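You operate a simulated robot arm through the tools that you are given. There is no shell and no other tool.

You run a simulated robot arm. Do the job below in one go: nothing can be reset, and whatever is moved stays where it is left.

JOB
Swap the docked cracked mould for the green one and bolt it.
Fine: the cracked one goes on the battens.

The check looks at the end state, three seconds after you hand in, the way a careful person would. Anything else that was tipped, shoved, dropped, spilled or broken makes it a failure.

ROBOT AND FRAMES
A 6-joint arm with a two-finger parallel gripper, fixed in place. Base frame: the origin is at the foot of the arm, x ahead of it, y to its left, z up; the work surface is at about z = 860. Units: mm, degrees, N and s.
With the tool pointing down near the work surface it reaches from about 280 to 680 mm from the base axis. Its first joint turns from -166.0 to 166.0 degrees. Payload 1.57 kg.
The TCP is the grasp point between the finger pads, 30 mm short of the fingertips. In the tool frame z runs along the fingers and y along their closing line. The gripper opens to 110 mm. The fingers are 24 mm wide and 12 mm thick; the gripper's body (48 by 112 mm) begins 78 mm behind the TCP.
Orientation is that of the tool frame in the base frame, as a unit quaternion [x, y, z, w]. With the fingers straight down and closing along the base's y, the tool's x points along the base's -x, its y along +y and its z along -z.

CONTROLS
- The arm moves only by the tool drive_tool. Its argument "increments" is a list that holds one entry, the list of rows, each a list of 7 numbers: the turn, a rotation vector about the tool's x, y, z in degrees, then the shift along the tool's x, y, z in mm, then the gripper command, from -1 (fully open) to 1 (shut), values between in proportion. In form: [[[rx, ry, rz, x, y, z, claw], ...]]. A call has 1 to 20 rows; each row shifts and turns the commanded pose from where the row before left it, along the tool's axes as they then stand. Rows are played at 5 a second. More than 50 mm and 8.6 degrees between two rows, or a gripper value outside its range, and nothing of the call is played. Where a pose cannot be reached the arm comes as near as it can. A force on the tool above 90 N (or 10 N above the force at the start of the call, whichever is more), or a blocked arm, ends the call early, and 0.2 s more pass. Each finger travels about 108 mm/s and halts on what it meets, pressing with about 28 N; the grip force reading is that of the motor and also rises with nothing between the fingers. The clock runs only during rows and for 0.2 s after the last one: add rows that do not move to give the fingers time. It gives the time, the measured TCP pose, the force on the tool (base axes), the opening and the grip force at its end, in the units of the frame above (readings bear some noise), with the torque about the TCP (base axes, N m) and any sound that the robot's microphone picked up.
- Cameras (640 x 400 px; columns grow to the right, rows downward): "scene" is fixed at [231.1, -656, 1413.6]; the picture's right is [0.89, -0.47, 0.00], its down [-0.24, -0.46, -0.85] and it looks along [0.40, 0.76, -0.52] (base axes); focal length 310 px, centre (320, 200). "wrist" rides on the gripper at [70, 16, -141] in the tool frame; the picture's right is [-0.23, 0.97, 0.00], its down [-0.86, -0.20, -0.48] and it looks along [-0.47, -0.11, 0.88] (tool axes); focal length 222 px, centre (320, 200). There is no depth. A picture from a camera that has moved, and an enlarged one, comes with that camera's place and axes in the base frame and with its lens. The place of the scene camera against the robot may be out by one fixed shift of up to 18 mm in any direction.
- grab_frame(camera): a new picture of that camera. It takes no simulated time.
- slide_trunk(by): slides the trunk up (or, below 0, down) by that many mm; the arm rides with it, the base frame stays. It gives what a move gives, with no picture.
- zoom(camera, box): a new picture of the part [left, top, right, bottom] of that camera's present view, enlarged. It takes no simulated time.
- close_job(): hands the job in; it is judged then, once.

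Nothing tells you positions but the pictures and the camera data. Unless the task says otherwise, let go and move clear before handing in.

The tools are called as a command line: name --argument value ..., lists and objects as JSON in quotes. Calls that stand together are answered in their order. drive_tool: Moves the arm, as the interface text tells. Its arguments: {"type":"object","properties":{"increments":{"type":"array","items":{"type":"array","items":{"type":"array","items":{"type":"number"}}}}},"required":["increments"]} The other tools are called the same way: slide_trunk (by) slides the trunk up or down; grab_frame (camera) takes a picture; zoom (camera, box) takes an enlarged picture of a part of a camera's view; close_job () hands the job in.

At the start:

```text
clock: 0.0
eef_pos: [535.7, 80.3, 1096.7]
orientation: [0.0, 1.0, -0.001, 0.0]
wrist_force: [0.1, 1.0, -0.4]
ft_torque: [-0.01, 0.01, -0.02]
finger_gap: 110.1
gripper_force: 0.0
trunk travel left (down, up): [-225.0, 365.0]
```

scene: 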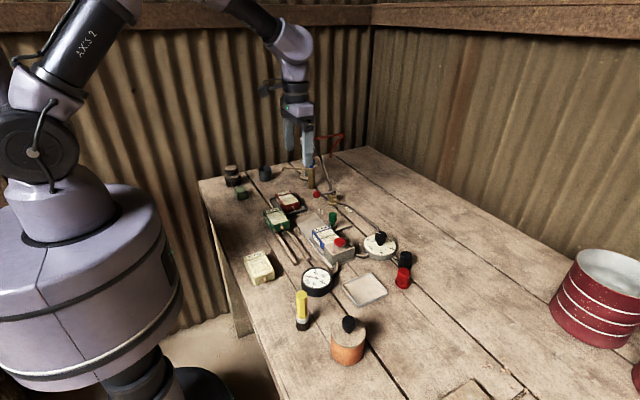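
wrist: 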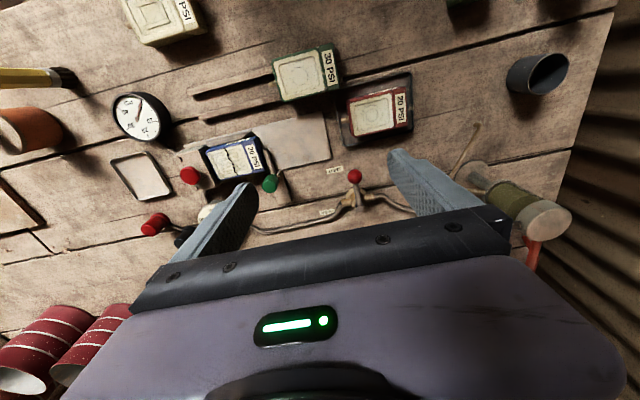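

I see a bench with several mould-like boxes (cream, green, red, blue-with-PSI labels), gauges, knobs and a valve line. I'll look closer at each before moving anything.

zoom --camera "scene" --box '[220, 150, 380, 250]'

zoom --camera "scene" --box '[280, 200, 440, 300]'

zoom --camera "wrist" --box '[80, 60, 320, 210]'

zoom --camera "wrist" --box '[240, 30, 480, 180]'

```text
4.00 times, centred on (300, 200) of scene
camera zoom: at [231.1, -656.0, 1413.6], right [0.89, -0.47, 0.0], down [-0.24, -0.46, -0.85], along [0.4, 0.76, -0.52], focal length 1238 px, centre (400, 200)
```

zoom: 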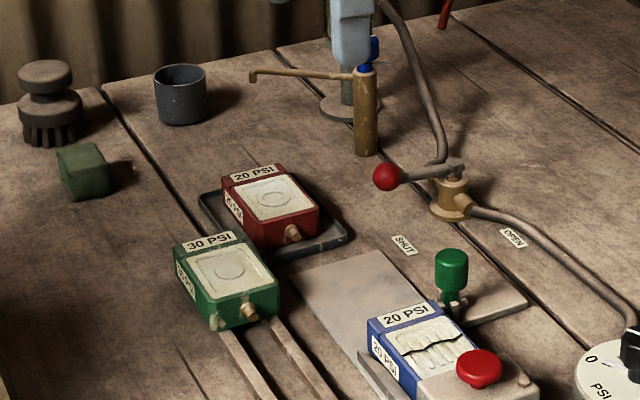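

```text
4.00 times, centred on (360, 250) of scene
camera zoom: at [231.1, -656.0, 1413.6], right [0.89, -0.47, 0.0], down [-0.24, -0.46, -0.85], along [0.4, 0.76, -0.52], focal length 1238 px, centre (160, 0)
```

zoom: 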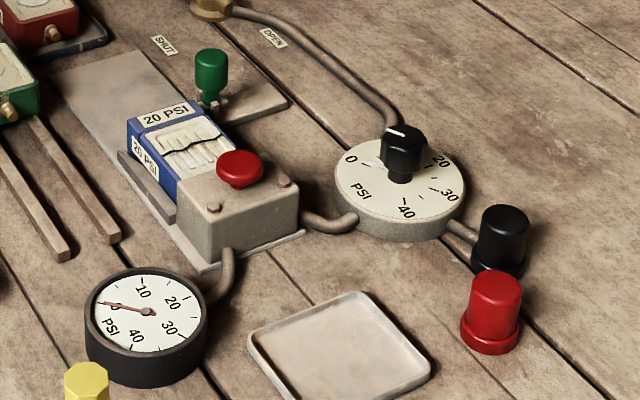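

```text
2.67 times, centred on (200, 135) of wrist
camera zoom: at [467.0, 97.4, 1239.5], right [0.23, 0.97, 0.0], down [0.86, -0.2, 0.48], along [0.47, -0.11, -0.88], focal length 592 px, centre (640, 373)
```

zoom: 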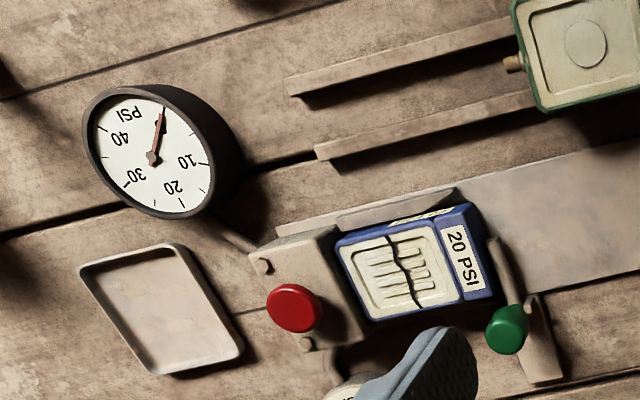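

```text
2.67 times, centred on (360, 105) of wrist
camera zoom: at [467.0, 97.4, 1239.5], right [0.23, 0.97, 0.0], down [0.86, -0.2, 0.48], along [0.47, -0.11, -0.88], focal length 592 px, centre (213, 453)
```

zoom: 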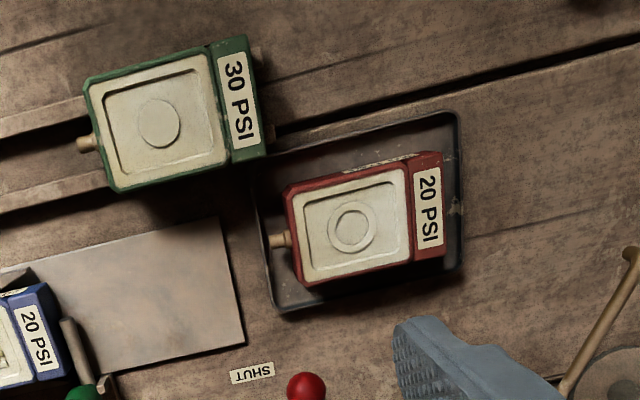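

The blue 20 PSI mould with the crack sits docked between a block with a red button and a green-handled bolt; the green 30 PSI one sits on the two battens. I'll zoom further on the bolt, the valve, the gauges and the battens.

zoom --camera "scene" --box '[305, 205, 369, 245]'

zoom --camera "scene" --box '[305, 225, 369, 265]'

zoom --camera "scene" --box '[295, 175, 359, 215]'

zoom --camera "scene" --box '[290, 260, 354, 300]'

zoom --camera "scene" --box '[350, 225, 414, 265]'

zoom --camera "scene" --box '[255, 195, 319, 235]'

zoom --camera "scene" --box '[235, 220, 331, 280]'

zoom --camera "wrist" --box '[170, 110, 330, 210]'

zoom --camera "wrist" --box '[240, 140, 400, 240]'

```text
10.00 times, centred on (337, 225) of scene
camera zoom: at [231.1, -656.0, 1413.6], right [0.89, -0.47, 0.0], down [-0.24, -0.46, -0.85], along [0.4, 0.76, -0.52], focal length 3096 px, centre (150, -50)
```

zoom: 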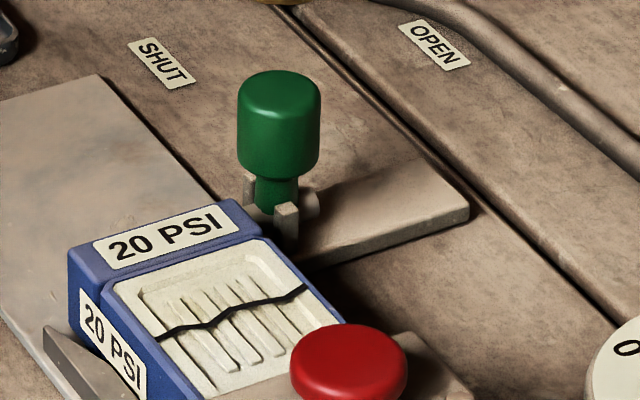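

```text
10.00 times, centred on (337, 245) of scene
camera zoom: at [231.1, -656.0, 1413.6], right [0.89, -0.47, 0.0], down [-0.24, -0.46, -0.85], along [0.4, 0.76, -0.52], focal length 3096 px, centre (150, -250)
```

zoom: 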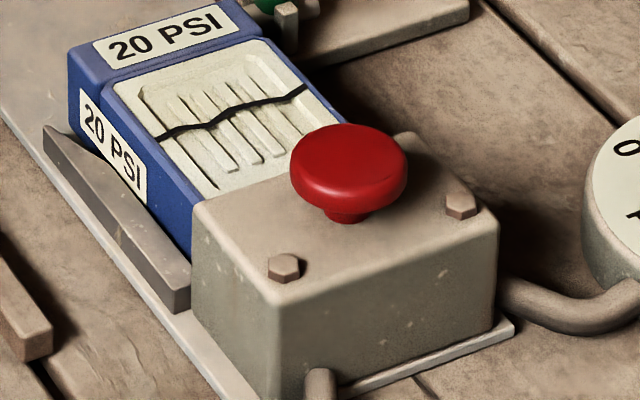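

```text
10.00 times, centred on (327, 195) of scene
camera zoom: at [231.1, -656.0, 1413.6], right [0.89, -0.47, 0.0], down [-0.24, -0.46, -0.85], along [0.4, 0.76, -0.52], focal length 3096 px, centre (250, 250)
```

zoom: 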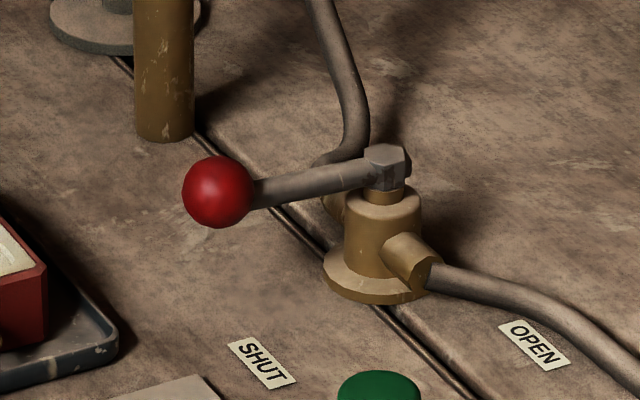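

```text
10.00 times, centred on (322, 280) of scene
camera zoom: at [231.1, -656.0, 1413.6], right [0.89, -0.47, 0.0], down [-0.24, -0.46, -0.85], along [0.4, 0.76, -0.52], focal length 3096 px, centre (300, -600)
```

zoom: 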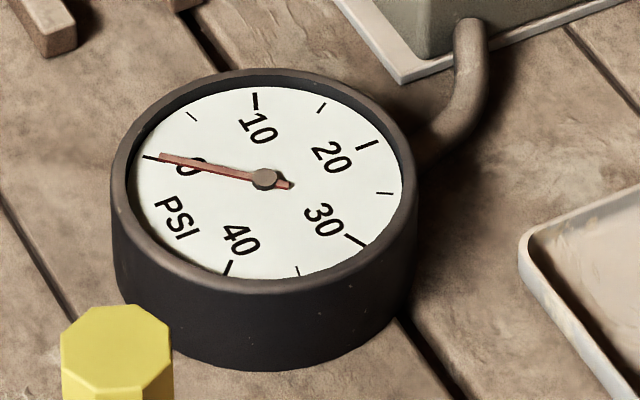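

```text
10.00 times, centred on (382, 245) of scene
camera zoom: at [231.1, -656.0, 1413.6], right [0.89, -0.47, 0.0], down [-0.24, -0.46, -0.85], along [0.4, 0.76, -0.52], focal length 3096 px, centre (-300, -250)
```

zoom: 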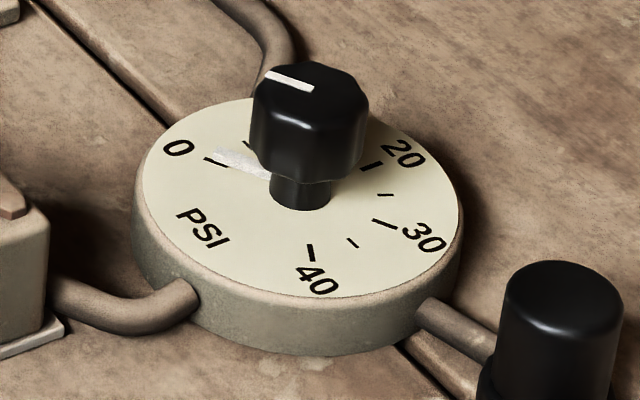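

```text
10.00 times, centred on (287, 215) of scene
camera zoom: at [231.1, -656.0, 1413.6], right [0.89, -0.47, 0.0], down [-0.24, -0.46, -0.85], along [0.4, 0.76, -0.52], focal length 3096 px, centre (650, 50)
```

zoom: 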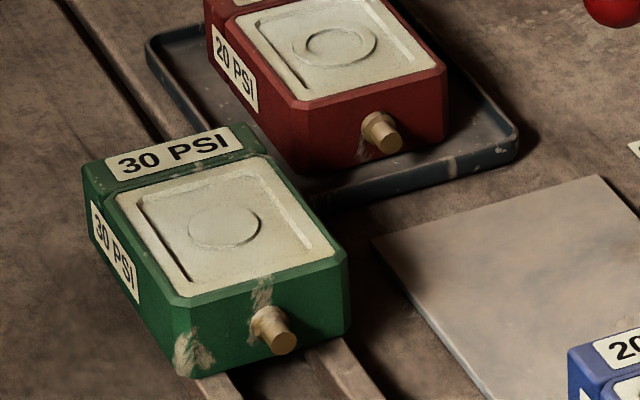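

```text
6.67 times, centred on (283, 250) of scene
camera zoom: at [231.1, -656.0, 1413.6], right [0.89, -0.47, 0.0], down [-0.24, -0.46, -0.85], along [0.4, 0.76, -0.52], focal length 2064 px, centre (567, -133)
```

zoom: 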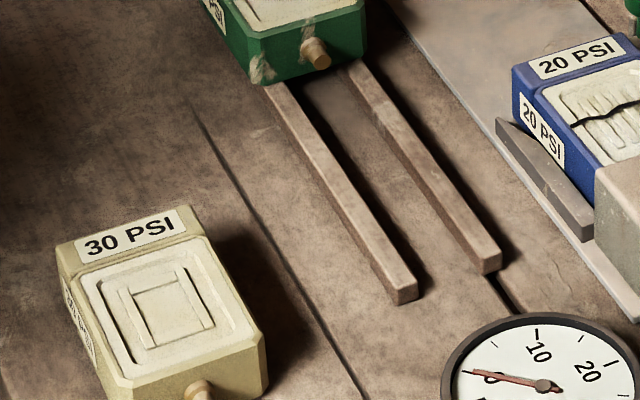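

```text
4.00 times, centred on (250, 160) of wrist
camera zoom: at [467.0, 97.4, 1239.5], right [0.23, 0.97, 0.0], down [0.86, -0.2, 0.48], along [0.47, -0.11, -0.88], focal length 888 px, centre (600, 360)
```

zoom: 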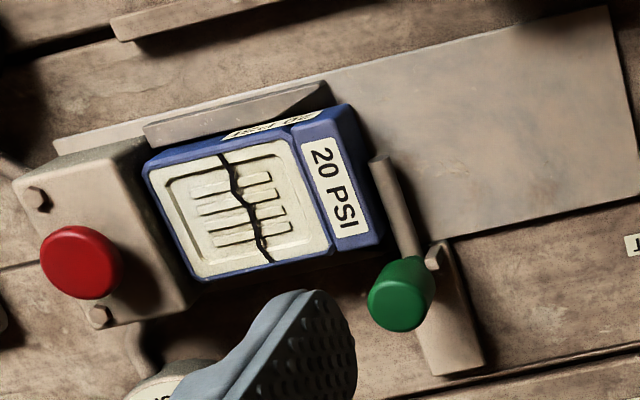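

```text
4.00 times, centred on (320, 190) of wrist
camera zoom: at [467.0, 97.4, 1239.5], right [0.23, 0.97, 0.0], down [0.86, -0.2, 0.48], along [0.47, -0.11, -0.88], focal length 888 px, centre (320, 240)
```

zoom: 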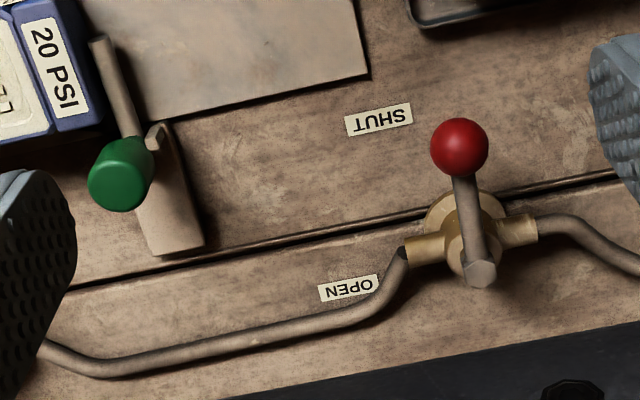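

The station runs along base y with the bolt behind the docked mould, and the gauge reads 0 with the valve lever across the pipe. I'll turn the tool 90° and move over the bolt to get a better look from the wrist camera.

drive_tool --increments '[[[0, 0, 8.2, 0, 0, 0, -1], [0, 0, 8.2, 0, 0, 0, -1], [0, 0, 8.2, 0, 0, 0, -1], [0, 0, 8.2, 0, 0, 0, -1], [0, 0, 8.2, 0, 0, 0, -1], [0, 0, 8.2, 0, 0, 0, -1], [0, 0, 8.2, 0, 0, 0, -1], [0, 0, 8.2, 0, 0, 0, -1], [0, 0, 8.2, 0, 0, 0, -1], [0, 0, 8.1, 0, 0, 0, -1], [0, 0, 8.1, 0, 0, 0, -1], [0, 0, 0, 0, 0, 0, -1]]]'

grab_frame --camera "wrist"

grab_frame --camera "scene"

```text
clock: 2.6
eef_pos: [536.6, 80.9, 1097.9]
orientation: [0.708, 0.706, 0.0, 0.0]
wrist_force: [0.5, 0.8, -0.1]
ft_torque: [0.0, 0.01, -0.01]
finger_gap: 110.4
gripper_force: 0.1
trunk travel left (down, up): [-225.0, 365.0]
```

```text
taken
camera wrist: at [553.1, 150.9, 1239.4], right [0.97, -0.23, 0.0], down [-0.2, -0.85, 0.48], along [-0.11, -0.47, -0.88], focal length 222 px, centre (320, 200)
```

wrist: 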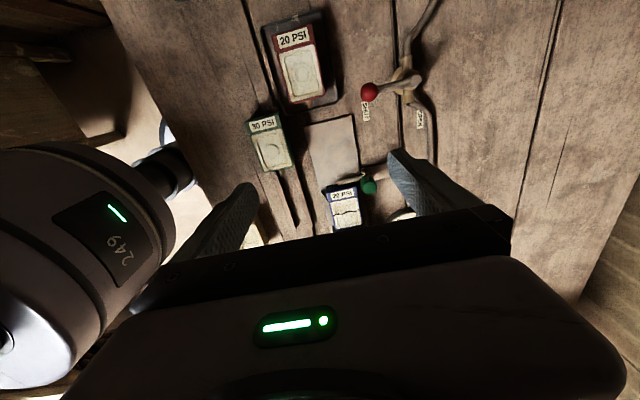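

```text
taken
```

scene: 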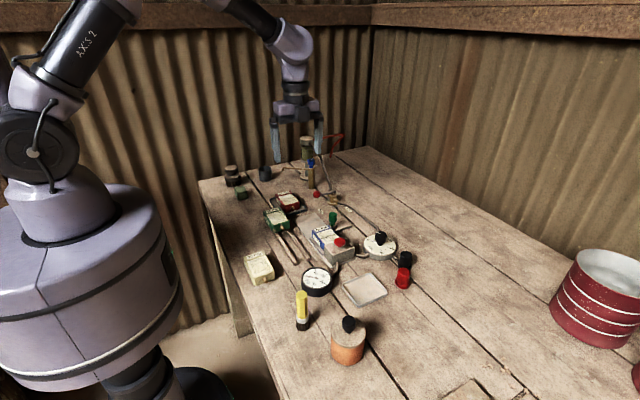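

The wrist view now has +y up and +x right. I'll shift the tool so the camera is above the bolt and docked mould.

drive_tool --increments '[[[0, 0, 0, -35, 8, 9, -1], [0, 0, 0, -35, 8, 9, -1], [0, 0, 0, -35, 8, 9, -1], [0, 0, 0, -35, 8, 9, -1], [0, 0, 0, 0, 0, 0, -1]]]'

grab_frame --camera "wrist"

zoom --camera "wrist" --box '[240, 80, 400, 180]'

zoom --camera "wrist" --box '[270, 90, 366, 150]'

```text
clock: 3.8
eef_pos: [568.1, -59.6, 1061.8]
orientation: [0.707, 0.707, 0.0, 0.0]
wrist_force: [0.0, 0.5, 0.0]
ft_torque: [0.0, 0.0, 0.03]
finger_gap: 109.9
gripper_force: 0.0
trunk travel left (down, up): [-225.0, 365.0]
```

```text
taken
camera wrist: at [584.5, 10.7, 1204.0], right [0.97, -0.23, 0.0], down [-0.2, -0.86, 0.48], along [-0.11, -0.47, -0.88], focal length 222 px, centre (320, 200)
```

wrist: 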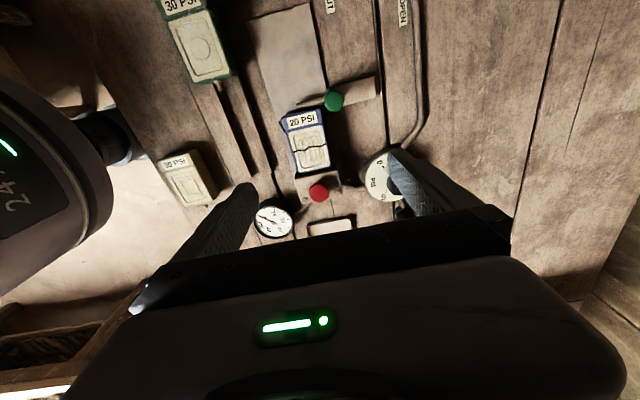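

```text
4.00 times, centred on (320, 130) of wrist
camera zoom: at [584.5, 10.7, 1204.0], right [0.97, -0.23, 0.0], down [-0.2, -0.86, 0.48], along [-0.11, -0.47, -0.88], focal length 888 px, centre (320, 480)
```

zoom: 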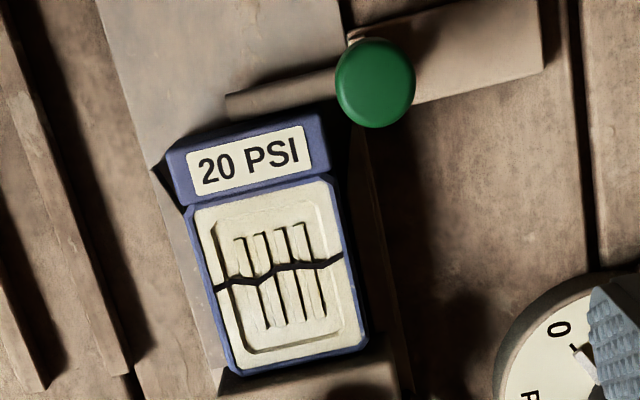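

```text
6.67 times, centred on (318, 120) of wrist
camera zoom: at [584.5, 10.7, 1204.0], right [0.97, -0.23, 0.0], down [-0.2, -0.86, 0.48], along [-0.11, -0.47, -0.88], focal length 1481 px, centre (333, 733)
```

zoom: 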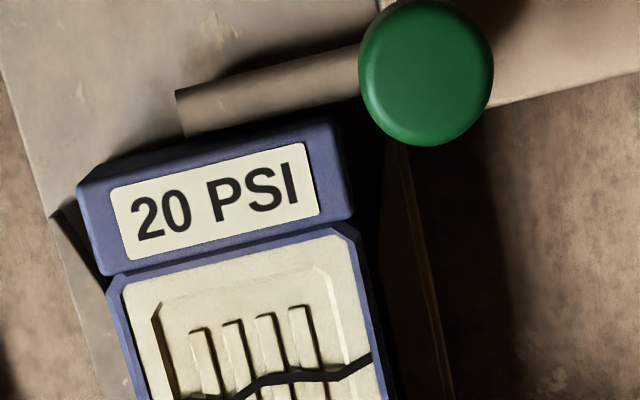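

The docked blue mould is about 52 × 80 mm centred near (551, −62), with its top near z ≈ 898. The bolt rod lies behind it at y ≈ −14 and its knob is near (594, −14, 930). I'll look harder at the bolt mechanism.

zoom --camera "scene" --box '[321, 208, 353, 228]'

zoom --camera "scene" --box '[321, 218, 353, 238]'

zoom --camera "wrist" --box '[300, 75, 396, 135]'

zoom --camera "wrist" --box '[280, 150, 376, 210]'

zoom --camera "wrist" --box '[300, 0, 460, 100]'

```text
16.00 times, centred on (337, 218) of scene
camera zoom: at [231.1, -656.0, 1413.6], right [0.89, -0.47, 0.0], down [-0.24, -0.46, -0.85], along [0.4, 0.76, -0.52], focal length 4953 px, centre (48, -88)
```

zoom: 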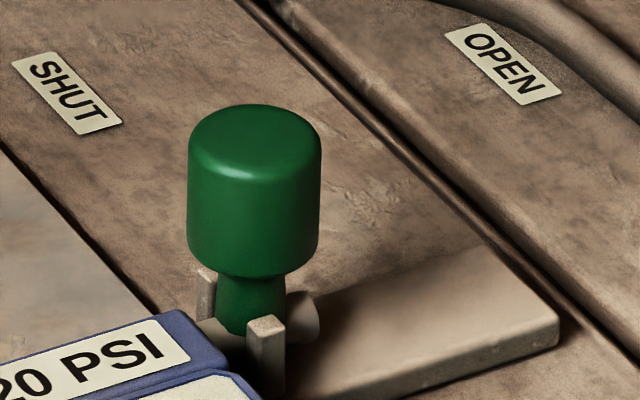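

```text
16.00 times, centred on (337, 228) of scene
camera zoom: at [231.1, -656.0, 1413.6], right [0.89, -0.47, 0.0], down [-0.24, -0.46, -0.85], along [0.4, 0.76, -0.52], focal length 4953 px, centre (48, -248)
```

zoom: 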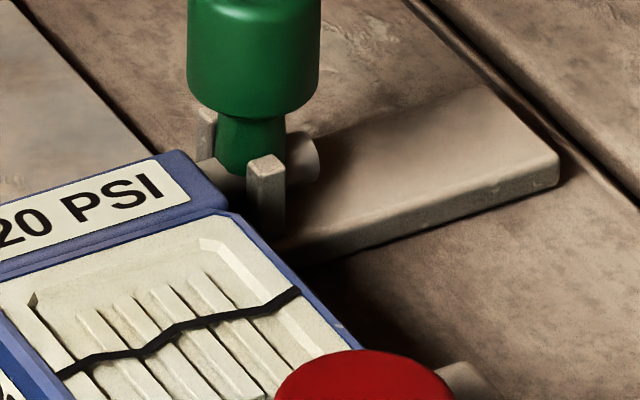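

```text
6.67 times, centred on (348, 105) of wrist
camera zoom: at [584.5, 10.7, 1204.0], right [0.97, -0.23, 0.0], down [-0.2, -0.86, 0.48], along [-0.11, -0.47, -0.88], focal length 1481 px, centre (133, 833)
```

zoom: 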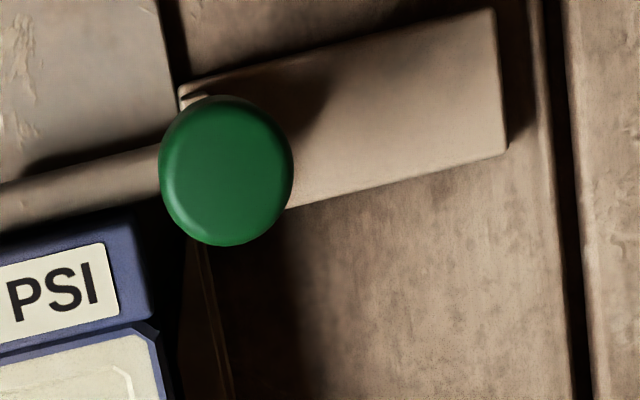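

```text
6.67 times, centred on (328, 180) of wrist
camera zoom: at [584.5, 10.7, 1204.0], right [0.97, -0.23, 0.0], down [-0.2, -0.86, 0.48], along [-0.11, -0.47, -0.88], focal length 1481 px, centre (267, 333)
```

zoom: 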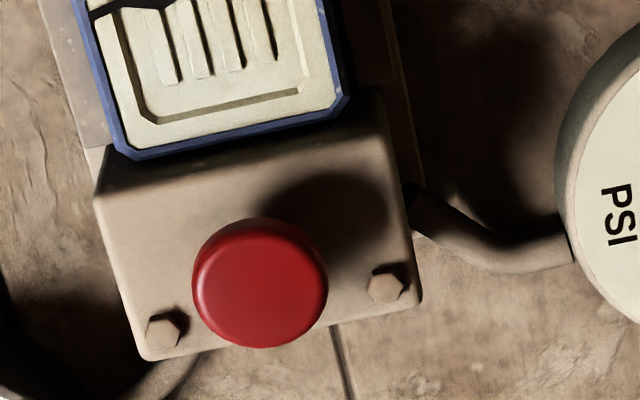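

```text
4.00 times, centred on (380, 50) of wrist
camera zoom: at [584.5, 10.7, 1204.0], right [0.97, -0.23, 0.0], down [-0.2, -0.86, 0.48], along [-0.11, -0.47, -0.88], focal length 888 px, centre (80, 800)
```

zoom: 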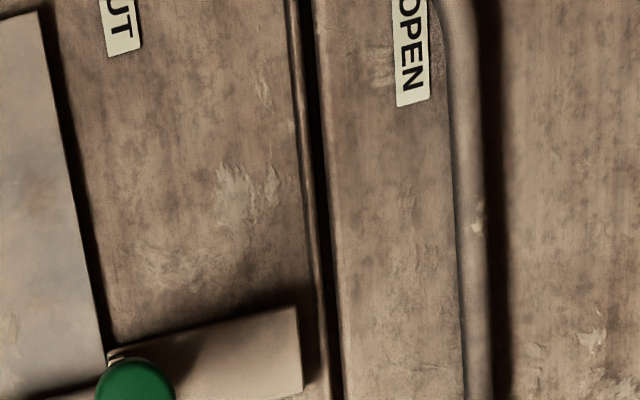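

The knob's stem stands on a rod that slides along x between two small posts, so drawing it toward +x should unbolt. I'll position above the knob with the fingers closing along x and check alignment.

drive_tool --increments '[[[0, 0, 0, 22.8, 13, 30, -0.2], [0, 0, 0, 22.8, 13, 30, -0.2], [0, 0, 0, 0, 0, 0, -0.2], [0, 0, 0, 0, 0, 0, -0.2]]]'

grab_frame --camera "wrist"

zoom --camera "wrist" --box '[240, 120, 400, 220]'

zoom --camera "scene" --box '[290, 160, 390, 260]'

```text
clock: 4.8
eef_pos: [594.5, -13.4, 1002.5]
orientation: [0.707, 0.707, 0.0, 0.0]
wrist_force: [0.0, -0.6, 1.0]
ft_torque: [-0.01, -0.02, 0.01]
finger_gap: 66.1
gripper_force: 0.0
trunk travel left (down, up): [-225.0, 365.0]
```

```text
taken
camera wrist: at [611.3, 56.7, 1143.5], right [0.97, -0.23, 0.0], down [-0.2, -0.85, 0.48], along [-0.11, -0.47, -0.88], focal length 222 px, centre (320, 200)
```

wrist: 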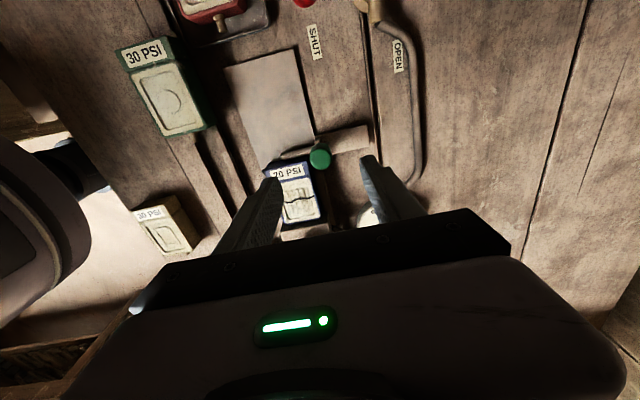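

```text
4.00 times, centred on (320, 170) of wrist
camera zoom: at [611.3, 56.7, 1143.5], right [0.97, -0.23, 0.0], down [-0.2, -0.85, 0.48], along [-0.11, -0.47, -0.88], focal length 888 px, centre (320, 320)
```

zoom: 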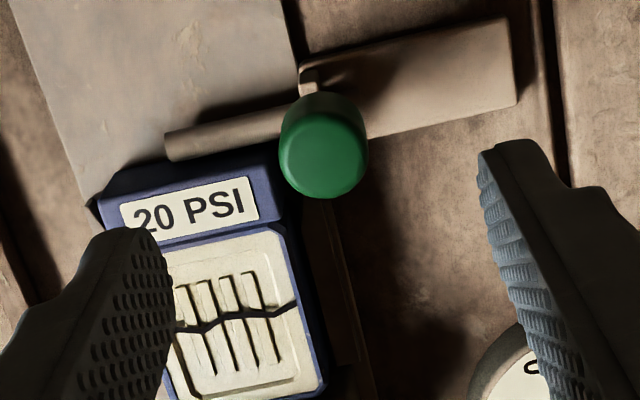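

```text
4.00 times, centred on (340, 210) of scene
camera zoom: at [231.1, -656.0, 1413.6], right [0.89, -0.47, 0.0], down [-0.24, -0.46, -0.85], along [0.4, 0.76, -0.52], focal length 1238 px, centre (240, 160)
```

zoom: 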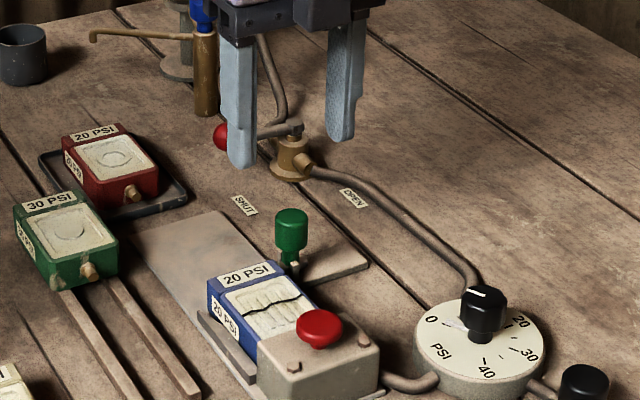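

The knob centre measures about (595, −14.5) with its top near 923. I'll lower toward it with a modest opening, keeping the fingertips above the mould top.

drive_tool --increments '[[[0, 0, 0, -1, 0.5, 20, 0.1], [0, 0, 0, 0, 0, 20, 0.1], [0, 0, 0, 0, 0, 17, 0.1], [0, 0, 0, 0, 0, 0, 0.1]]]'

zoom --camera "wrist" --box '[240, 120, 400, 220]'

zoom --camera "scene" --box '[304, 190, 368, 230]'

```text
clock: 5.8
eef_pos: [595.1, -14.2, 944.2]
orientation: [0.707, 0.707, 0.0, 0.0]
wrist_force: [0.2, -0.8, 0.0]
ft_torque: [-0.01, 0.02, -0.03]
finger_gap: 49.7
gripper_force: 0.1
trunk travel left (down, up): [-225.0, 365.0]
```

```text
4.00 times, centred on (320, 170) of wrist
camera zoom: at [611.7, 55.3, 1086.7], right [0.97, -0.23, 0.0], down [-0.2, -0.85, 0.48], along [-0.11, -0.47, -0.88], focal length 888 px, centre (320, 320)
```

zoom: 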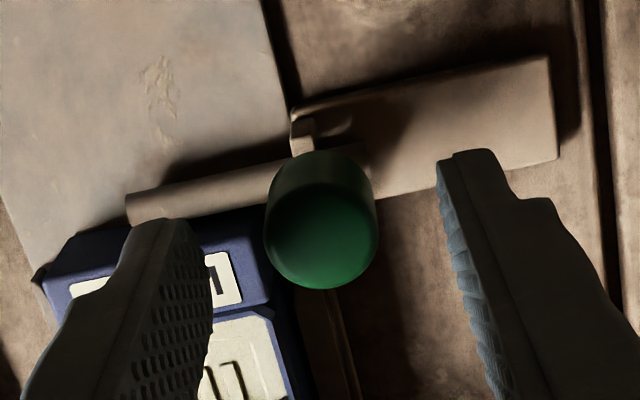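

```text
10.00 times, centred on (336, 210) of scene
camera zoom: at [231.1, -656.0, 1413.6], right [0.89, -0.47, 0.0], down [-0.24, -0.46, -0.85], along [0.4, 0.76, -0.52], focal length 3096 px, centre (160, 100)
```

zoom: 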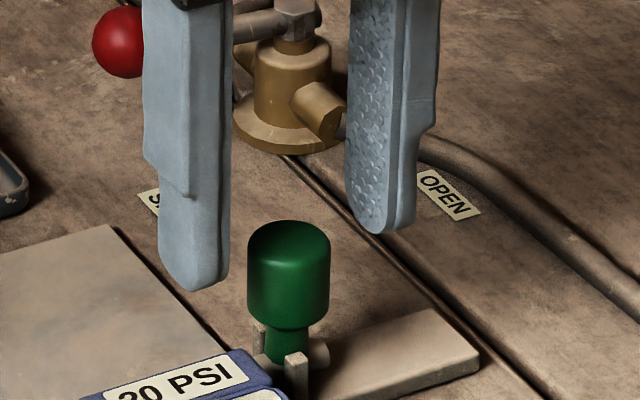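

Finger height and knob agree: knob spans about z 894–922 and the mould top is about 892. I'll lower to tips at about 899 and close on the knob.

drive_tool --increments '[[[0, 0, 0, 0, 0, 15, 0.1], [0, 0, 0, 0, 0, 0, 0.3], [0, 0, 0, 0, 0, 0, 0.6], [0, 0, 0, 0, 0, 0, 0.7], [0, 0, 0, 0, 0, 0, 0.8], [0, 0, 0, 0, 0, 0, 0.8]]]'

zoom --camera "scene" --box '[304, 190, 368, 230]'

zoom --camera "wrist" --box '[240, 120, 400, 220]'

```text
clock: 7.2
eef_pos: [595.5, -13.5, 929.7]
orientation: [0.707, 0.707, 0.0, 0.0]
wrist_force: [3.0, 0.0, 3.4]
ft_torque: [0.04, 0.32, 0.02]
finger_gap: 22.9
gripper_force: 35.9
trunk travel left (down, up): [-225.0, 365.0]
```

```text
10.00 times, centred on (336, 210) of scene
camera zoom: at [231.1, -656.0, 1413.6], right [0.89, -0.47, 0.0], down [-0.24, -0.46, -0.85], along [0.4, 0.76, -0.52], focal length 3096 px, centre (160, 100)
```

zoom: 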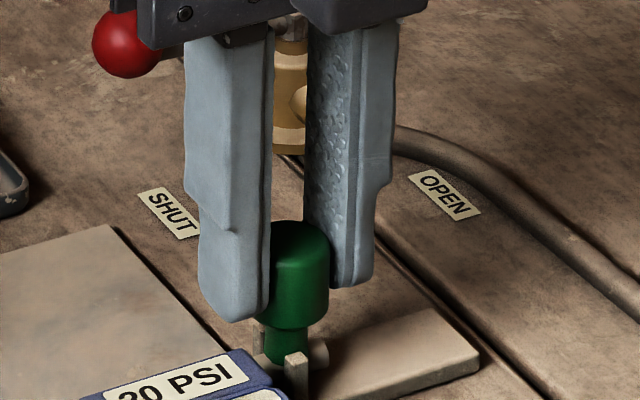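

```text
4.00 times, centred on (320, 170) of wrist
camera zoom: at [611.5, 55.5, 1071.4], right [0.97, -0.23, 0.0], down [-0.2, -0.86, 0.48], along [-0.11, -0.47, -0.88], focal length 888 px, centre (320, 320)
```

zoom: 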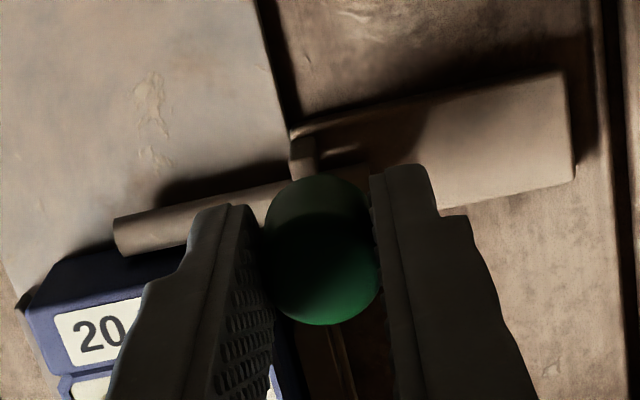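

The knob is gripped (gap 22.9 mm). I'll draw it toward +x in small steps, watching the force.

drive_tool --increments '[[[0, 0, 0, 0, 2, 0, 0.8], [0, 0, 0, 0, 2, 0, 0.8], [0, 0, 0, 0, 2, 0, 0.8], [0, 0, 0, 0, 2, 0, 0.8], [0, 0, 0, 0, 0, 0, 0.8]]]'

zoom --camera "wrist" --box '[240, 120, 400, 220]'

zoom --camera "scene" --box '[304, 190, 368, 230]'

```text
clock: 8.4
eef_pos: [602.2, -13.9, 928.2]
orientation: [0.707, 0.707, 0.0, 0.001]
wrist_force: [-0.5, -2.1, 1.5]
ft_torque: [-0.16, 0.31, 0.01]
finger_gap: 22.9
gripper_force: 35.5
trunk travel left (down, up): [-225.0, 365.0]
```

```text
4.00 times, centred on (320, 170) of wrist
camera zoom: at [619.0, 55.5, 1071.4], right [0.97, -0.23, 0.0], down [-0.2, -0.86, 0.48], along [-0.11, -0.47, -0.88], focal length 888 px, centre (320, 320)
```

zoom: 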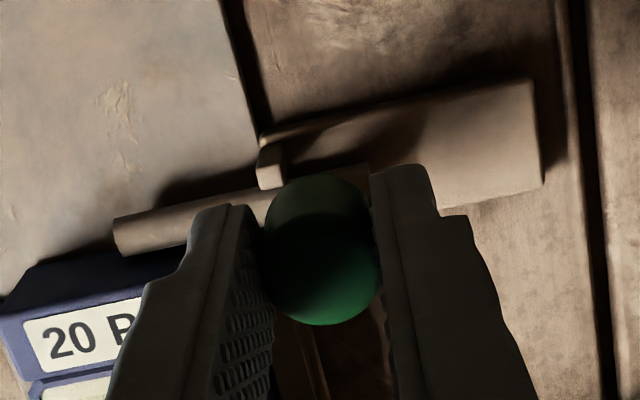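

```text
10.00 times, centred on (336, 210) of scene
camera zoom: at [231.1, -656.0, 1413.6], right [0.89, -0.47, 0.0], down [-0.24, -0.46, -0.85], along [0.4, 0.76, -0.52], focal length 3096 px, centre (160, 100)
```

zoom: 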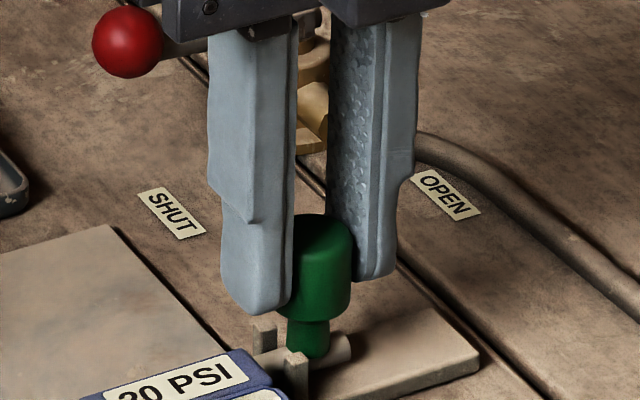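

The bolt slides freely. I'll continue drawing it out.

drive_tool --increments '[[[0, 0, 0, 0, 3, 0, 0.8], [0, 0, 0, 0, 3, 0, 0.8], [0, 0, 0, 0, 3, 0, 0.8], [0, 0, 0, 0, 3, 0, 0.8], [0, 0, 0, 0, 3, 0, 0.8], [0, 0, 0, 0, 3, 0, 0.8], [0, 0, 0, 0, 3, 0, 0.8], [0, 0, 0, 0, 3, 0, 0.8], [0, 0, 0, 0, 3, 0, 0.8], [0, 0, 0, 0, 0, 0, 0.8]]]'

zoom --camera "wrist" --box '[240, 120, 400, 220]'

zoom --camera "scene" --box '[304, 195, 368, 235]'

```text
clock: 10.6
eef_pos: [630.6, -14.9, 929.9]
orientation: [0.708, 0.707, -0.001, 0.0]
wrist_force: [0.0, -0.2, -0.4]
ft_torque: [-0.08, 0.37, 0.02]
finger_gap: 23.2
gripper_force: 34.8
trunk travel left (down, up): [-225.0, 365.0]
```

```text
4.00 times, centred on (320, 170) of wrist
camera zoom: at [646.6, 55.6, 1071.4], right [0.97, -0.23, 0.0], down [-0.2, -0.85, 0.48], along [-0.11, -0.47, -0.88], focal length 888 px, centre (320, 320)
```

zoom: 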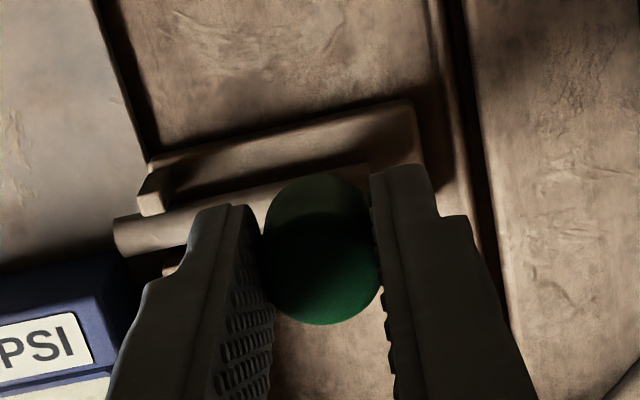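

```text
10.00 times, centred on (336, 215) of scene
camera zoom: at [231.1, -656.0, 1413.6], right [0.89, -0.47, 0.0], down [-0.24, -0.46, -0.85], along [0.4, 0.76, -0.52], focal length 3096 px, centre (160, 50)
```

zoom: 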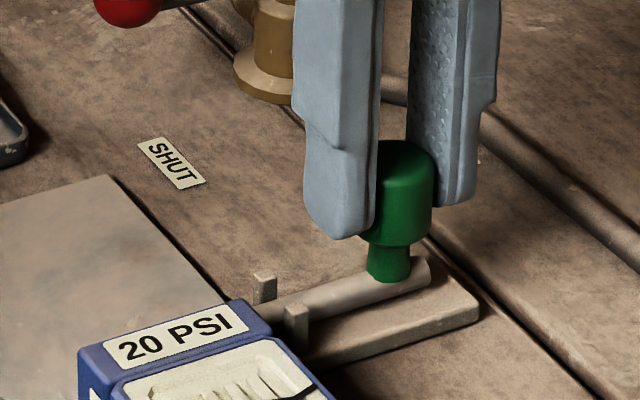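

The rod tip is just past the mould's edge. I'll take it about 6 mm further for clearance, then release and rise.

drive_tool --increments '[[[0, 0, 0, 0, 2, 0, 0.8], [0, 0, 0, 0, 2, 0, 0.8], [0, 0, 0, 0, 2, 0, 0.8], [0, 0, 0, 0, 0, 0, 0.8]]]'

zoom --camera "wrist" --box '[240, 120, 400, 220]'

zoom --camera "scene" --box '[304, 195, 368, 235]'

```text
clock: 11.6
eef_pos: [635.6, -14.4, 929.3]
orientation: [0.707, 0.707, 0.0, -0.001]
wrist_force: [-4.6, 0.6, -0.8]
ft_torque: [0.14, -0.27, 0.01]
finger_gap: 23.2
gripper_force: 35.6
trunk travel left (down, up): [-225.0, 365.0]
```

```text
4.00 times, centred on (320, 170) of wrist
camera zoom: at [651.9, 55.5, 1071.4], right [0.97, -0.23, 0.0], down [-0.2, -0.86, 0.48], along [-0.11, -0.47, -0.88], focal length 888 px, centre (320, 320)
```

zoom: 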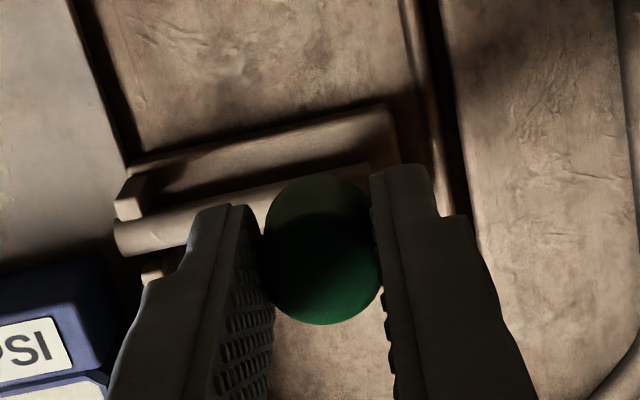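

```text
10.00 times, centred on (336, 215) of scene
camera zoom: at [231.1, -656.0, 1413.6], right [0.89, -0.47, 0.0], down [-0.24, -0.46, -0.85], along [0.4, 0.76, -0.52], focal length 3096 px, centre (160, 50)
```

zoom: 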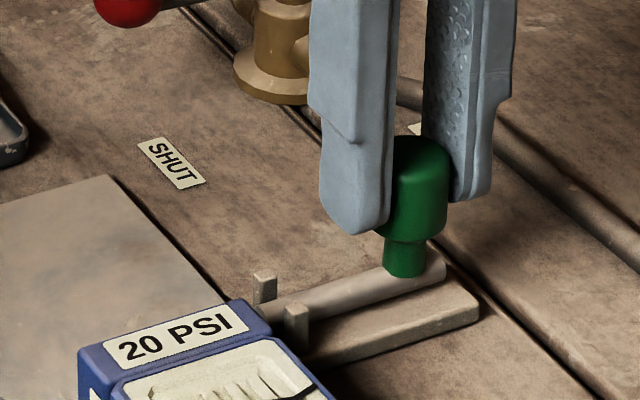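

The bolt reached its stop after 40 mm of travel. I'll release, rise, and then move over the docked mould to check its sides and guides.

drive_tool --increments '[[[0, 0, 0, 0, 0, 0, 0.6], [0, 0, 0, 0, 0, 0, 0.3], [0, 0, 0, 0, 0, 0, 0.1], [0, 0, 0, 0, 0, 0, 0.1], [0, 0, 0, 0, 0, -20, 0.1], [0, 0, 0, 0, 0, -25, 0.1], [0, 0, 0, 0, 0, -25, 0], [0, 0, 0, -5, -20, 0, -0.3], [0, 0, 0, -10, -30, 0, -0.6], [0, 0, 0, -10, -30, 0, -0.6], [0, 0, 0, 0, 0, 0, -0.6]]]'

grab_frame --camera "wrist"

zoom --camera "wrist" --box '[240, 100, 400, 200]'

zoom --camera "scene" --box '[300, 200, 380, 270]'

```text
clock: 14.0
eef_pos: [555.7, -39.8, 998.8]
orientation: [0.707, 0.707, 0.0, -0.001]
wrist_force: [-0.9, 0.0, -0.2]
ft_torque: [0.01, -0.02, 0.0]
finger_gap: 87.9
gripper_force: 0.0
trunk travel left (down, up): [-225.0, 365.0]
```

```text
taken
camera wrist: at [571.9, 29.8, 1141.1], right [0.97, -0.23, 0.0], down [-0.2, -0.86, 0.48], along [-0.11, -0.47, -0.88], focal length 222 px, centre (320, 200)
```

wrist: 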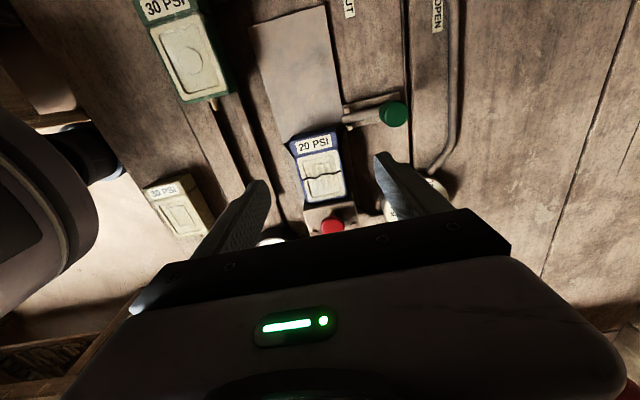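

```text
4.00 times, centred on (320, 150) of wrist
camera zoom: at [571.9, 29.8, 1141.1], right [0.97, -0.23, 0.0], down [-0.2, -0.86, 0.48], along [-0.11, -0.47, -0.88], focal length 888 px, centre (320, 400)
```

zoom: 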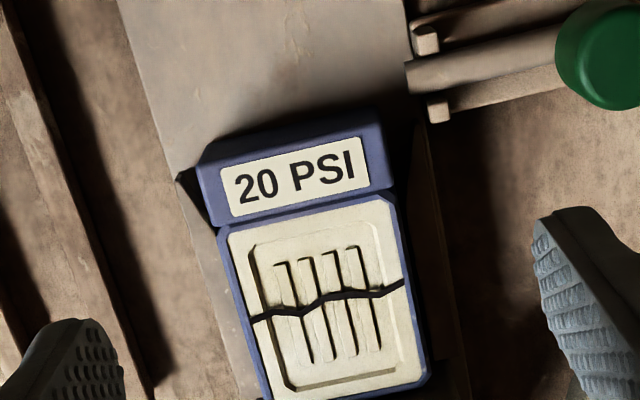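

```text
5.71 times, centred on (340, 235) of scene
camera zoom: at [231.1, -656.0, 1413.6], right [0.89, -0.47, 0.0], down [-0.24, -0.46, -0.85], along [0.4, 0.76, -0.52], focal length 1769 px, centre (206, 0)
```

zoom: 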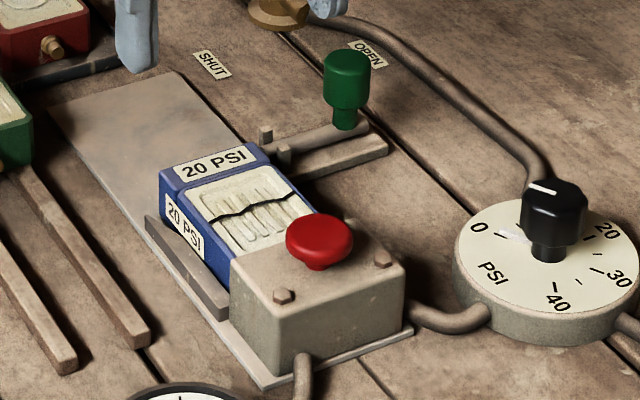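

The bolt stayed drawn. I'll zoom in on the side guide to judge how low the fingers may go beside the mould.

zoom --camera "scene" --box '[306, 222, 346, 247]'

zoom --camera "scene" --box '[316, 235, 356, 260]'

zoom --camera "wrist" --box '[275, 120, 355, 170]'

```text
16.00 times, centred on (326, 234) of scene
camera zoom: at [231.1, -656.0, 1413.6], right [0.89, -0.47, 0.0], down [-0.24, -0.46, -0.85], along [0.4, 0.76, -0.52], focal length 4953 px, centre (224, -352)
```

zoom: 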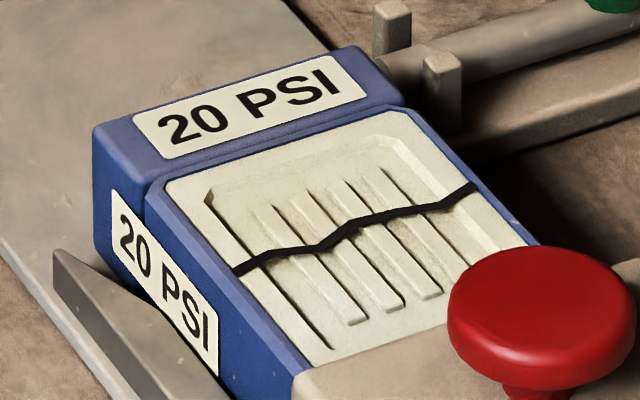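

```text
16.00 times, centred on (336, 248) of scene
camera zoom: at [231.1, -656.0, 1413.6], right [0.89, -0.47, 0.0], down [-0.24, -0.46, -0.85], along [0.4, 0.76, -0.52], focal length 4953 px, centre (64, -560)
```

zoom: 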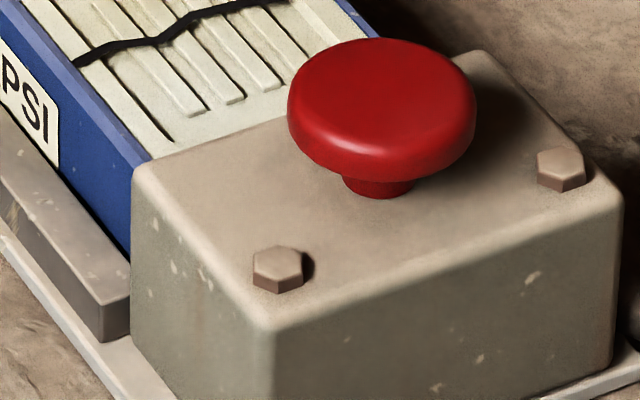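

```text
8.00 times, centred on (315, 145) of wrist
camera zoom: at [571.9, 29.8, 1141.1], right [0.97, -0.23, 0.0], down [-0.2, -0.86, 0.48], along [-0.11, -0.47, -0.88], focal length 1777 px, centre (360, 640)
```

zoom: 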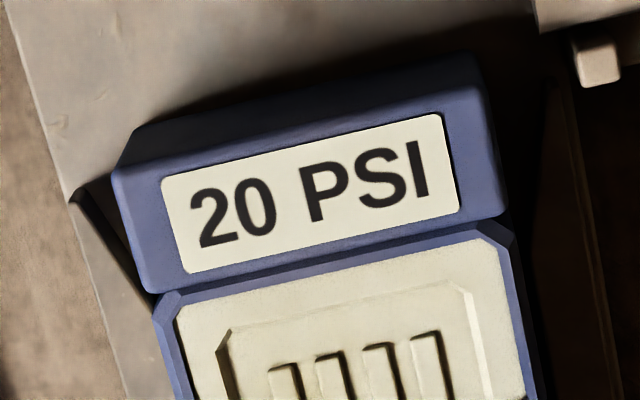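

The side guides are only about 8 mm high (top ≈ 872) and the mould top is about 892, so tips at about 877 will clear the guides. I'll centre over the mould and descend partway, then check.

drive_tool --increments '[[[0, 0, 0, -10, -2.4, 10, -0.3], [0, 0, 0, -10.2, -2.3, 20, -0.3], [0, 0, 0, 0, 0, 20, -0.3], [0, 0, 0, 0, 0, 0, -0.3]]]'

grab_frame --camera "wrist"

zoom --camera "wrist" --box '[240, 120, 400, 220]'

zoom --camera "scene" --box '[296, 200, 376, 250]'

```text
clock: 15.0
eef_pos: [551.5, -59.6, 949.6]
orientation: [0.707, 0.707, 0.0, -0.001]
wrist_force: [0.0, 0.6, 0.8]
ft_torque: [0.04, -0.02, -0.02]
finger_gap: 71.3
gripper_force: 0.0
trunk travel left (down, up): [-225.0, 365.0]
```

```text
taken
camera wrist: at [567.7, 9.9, 1091.1], right [0.97, -0.23, 0.0], down [-0.2, -0.86, 0.48], along [-0.11, -0.47, -0.88], focal length 222 px, centre (320, 200)
```

wrist: 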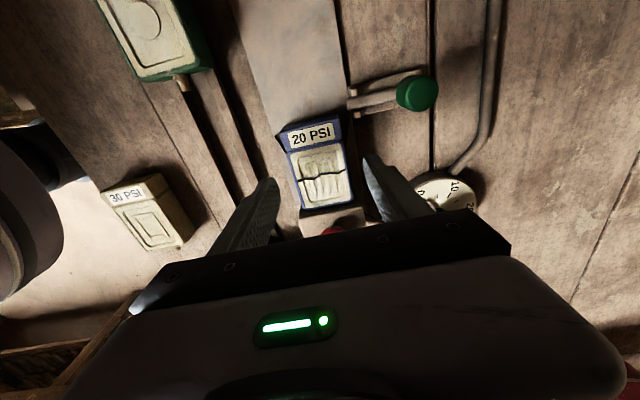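

```text
4.00 times, centred on (320, 170) of wrist
camera zoom: at [567.7, 9.9, 1091.1], right [0.97, -0.23, 0.0], down [-0.2, -0.86, 0.48], along [-0.11, -0.47, -0.88], focal length 888 px, centre (320, 320)
```

zoom: 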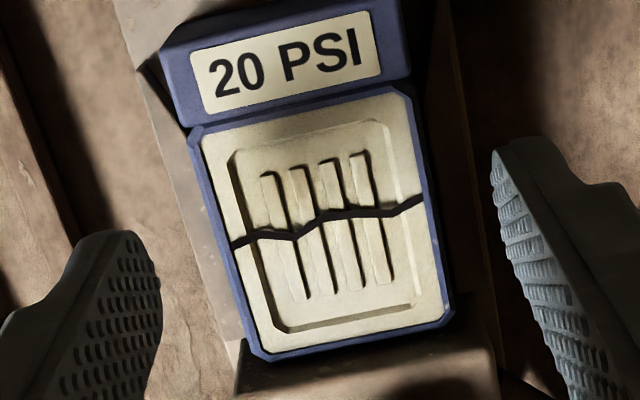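

```text
8.00 times, centred on (336, 225) of scene
camera zoom: at [231.1, -656.0, 1413.6], right [0.89, -0.47, 0.0], down [-0.24, -0.46, -0.85], along [0.4, 0.76, -0.52], focal length 2477 px, centre (192, 0)
```

zoom: 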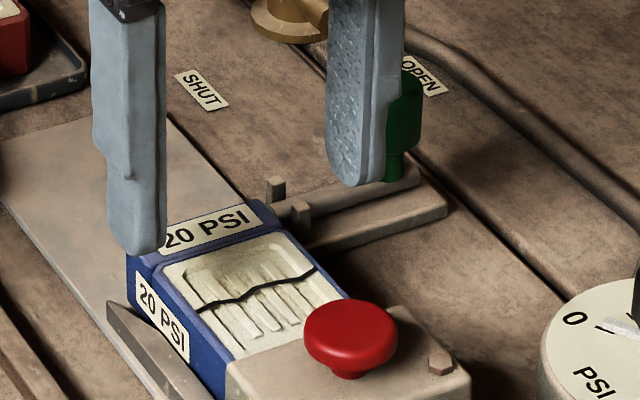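

The mould is centred near (550, −63). I'll descend to tips about 877 and close gently.

drive_tool --increments '[[[0, 0, 0, -1, -1, 15, -0.3], [0, 0, 0, 0, 0, 15, -0.3], [0, 0, 0, 0, 0, 12, -0.3], [0, 0, 0, 0, 0, 0, -0.2], [0, 0, 0, 0, 0, 0, -0.1], [0, 0, 0, 0, 0, 0, 0.0], [0, 0, 0, 0, 0, 0, 0.1], [0, 0, 0, 0, 0, 0, 0.2], [0, 0, 0, 0, 0, 0, 0.25], [0, 0, 0, 0, 0, 0, 0.25]]]'

zoom --camera "wrist" --box '[240, 120, 400, 220]'

zoom --camera "scene" --box '[296, 205, 376, 255]'

```text
clock: 17.2
eef_pos: [549.4, -61.5, 906.9]
orientation: [0.707, 0.707, 0.0, -0.001]
wrist_force: [0.0, -0.5, -0.9]
ft_torque: [-0.05, -0.03, 0.02]
finger_gap: 53.4
gripper_force: 28.2
trunk travel left (down, up): [-225.0, 365.0]
```

```text
4.00 times, centred on (320, 170) of wrist
camera zoom: at [566.8, 9.2, 1049.8], right [0.97, -0.23, 0.0], down [-0.2, -0.86, 0.48], along [-0.11, -0.47, -0.88], focal length 888 px, centre (320, 320)
```

zoom: 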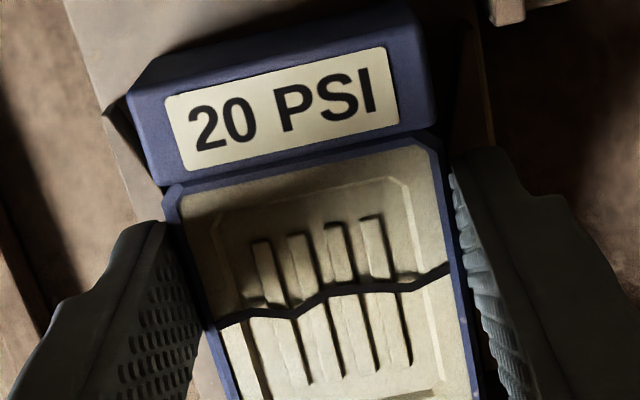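

```text
8.00 times, centred on (336, 230) of scene
camera zoom: at [231.1, -656.0, 1413.6], right [0.89, -0.47, 0.0], down [-0.24, -0.46, -0.85], along [0.4, 0.76, -0.52], focal length 2477 px, centre (192, -40)
```

zoom: 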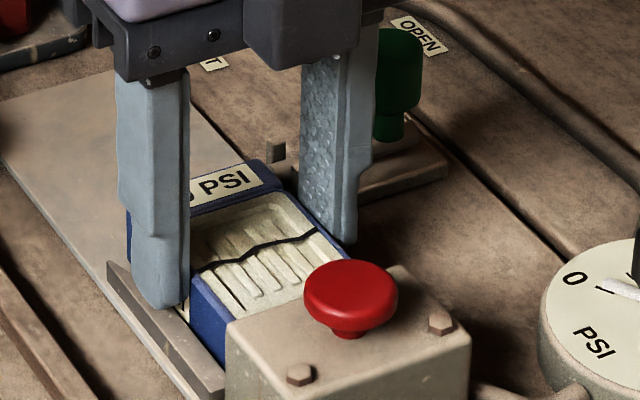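

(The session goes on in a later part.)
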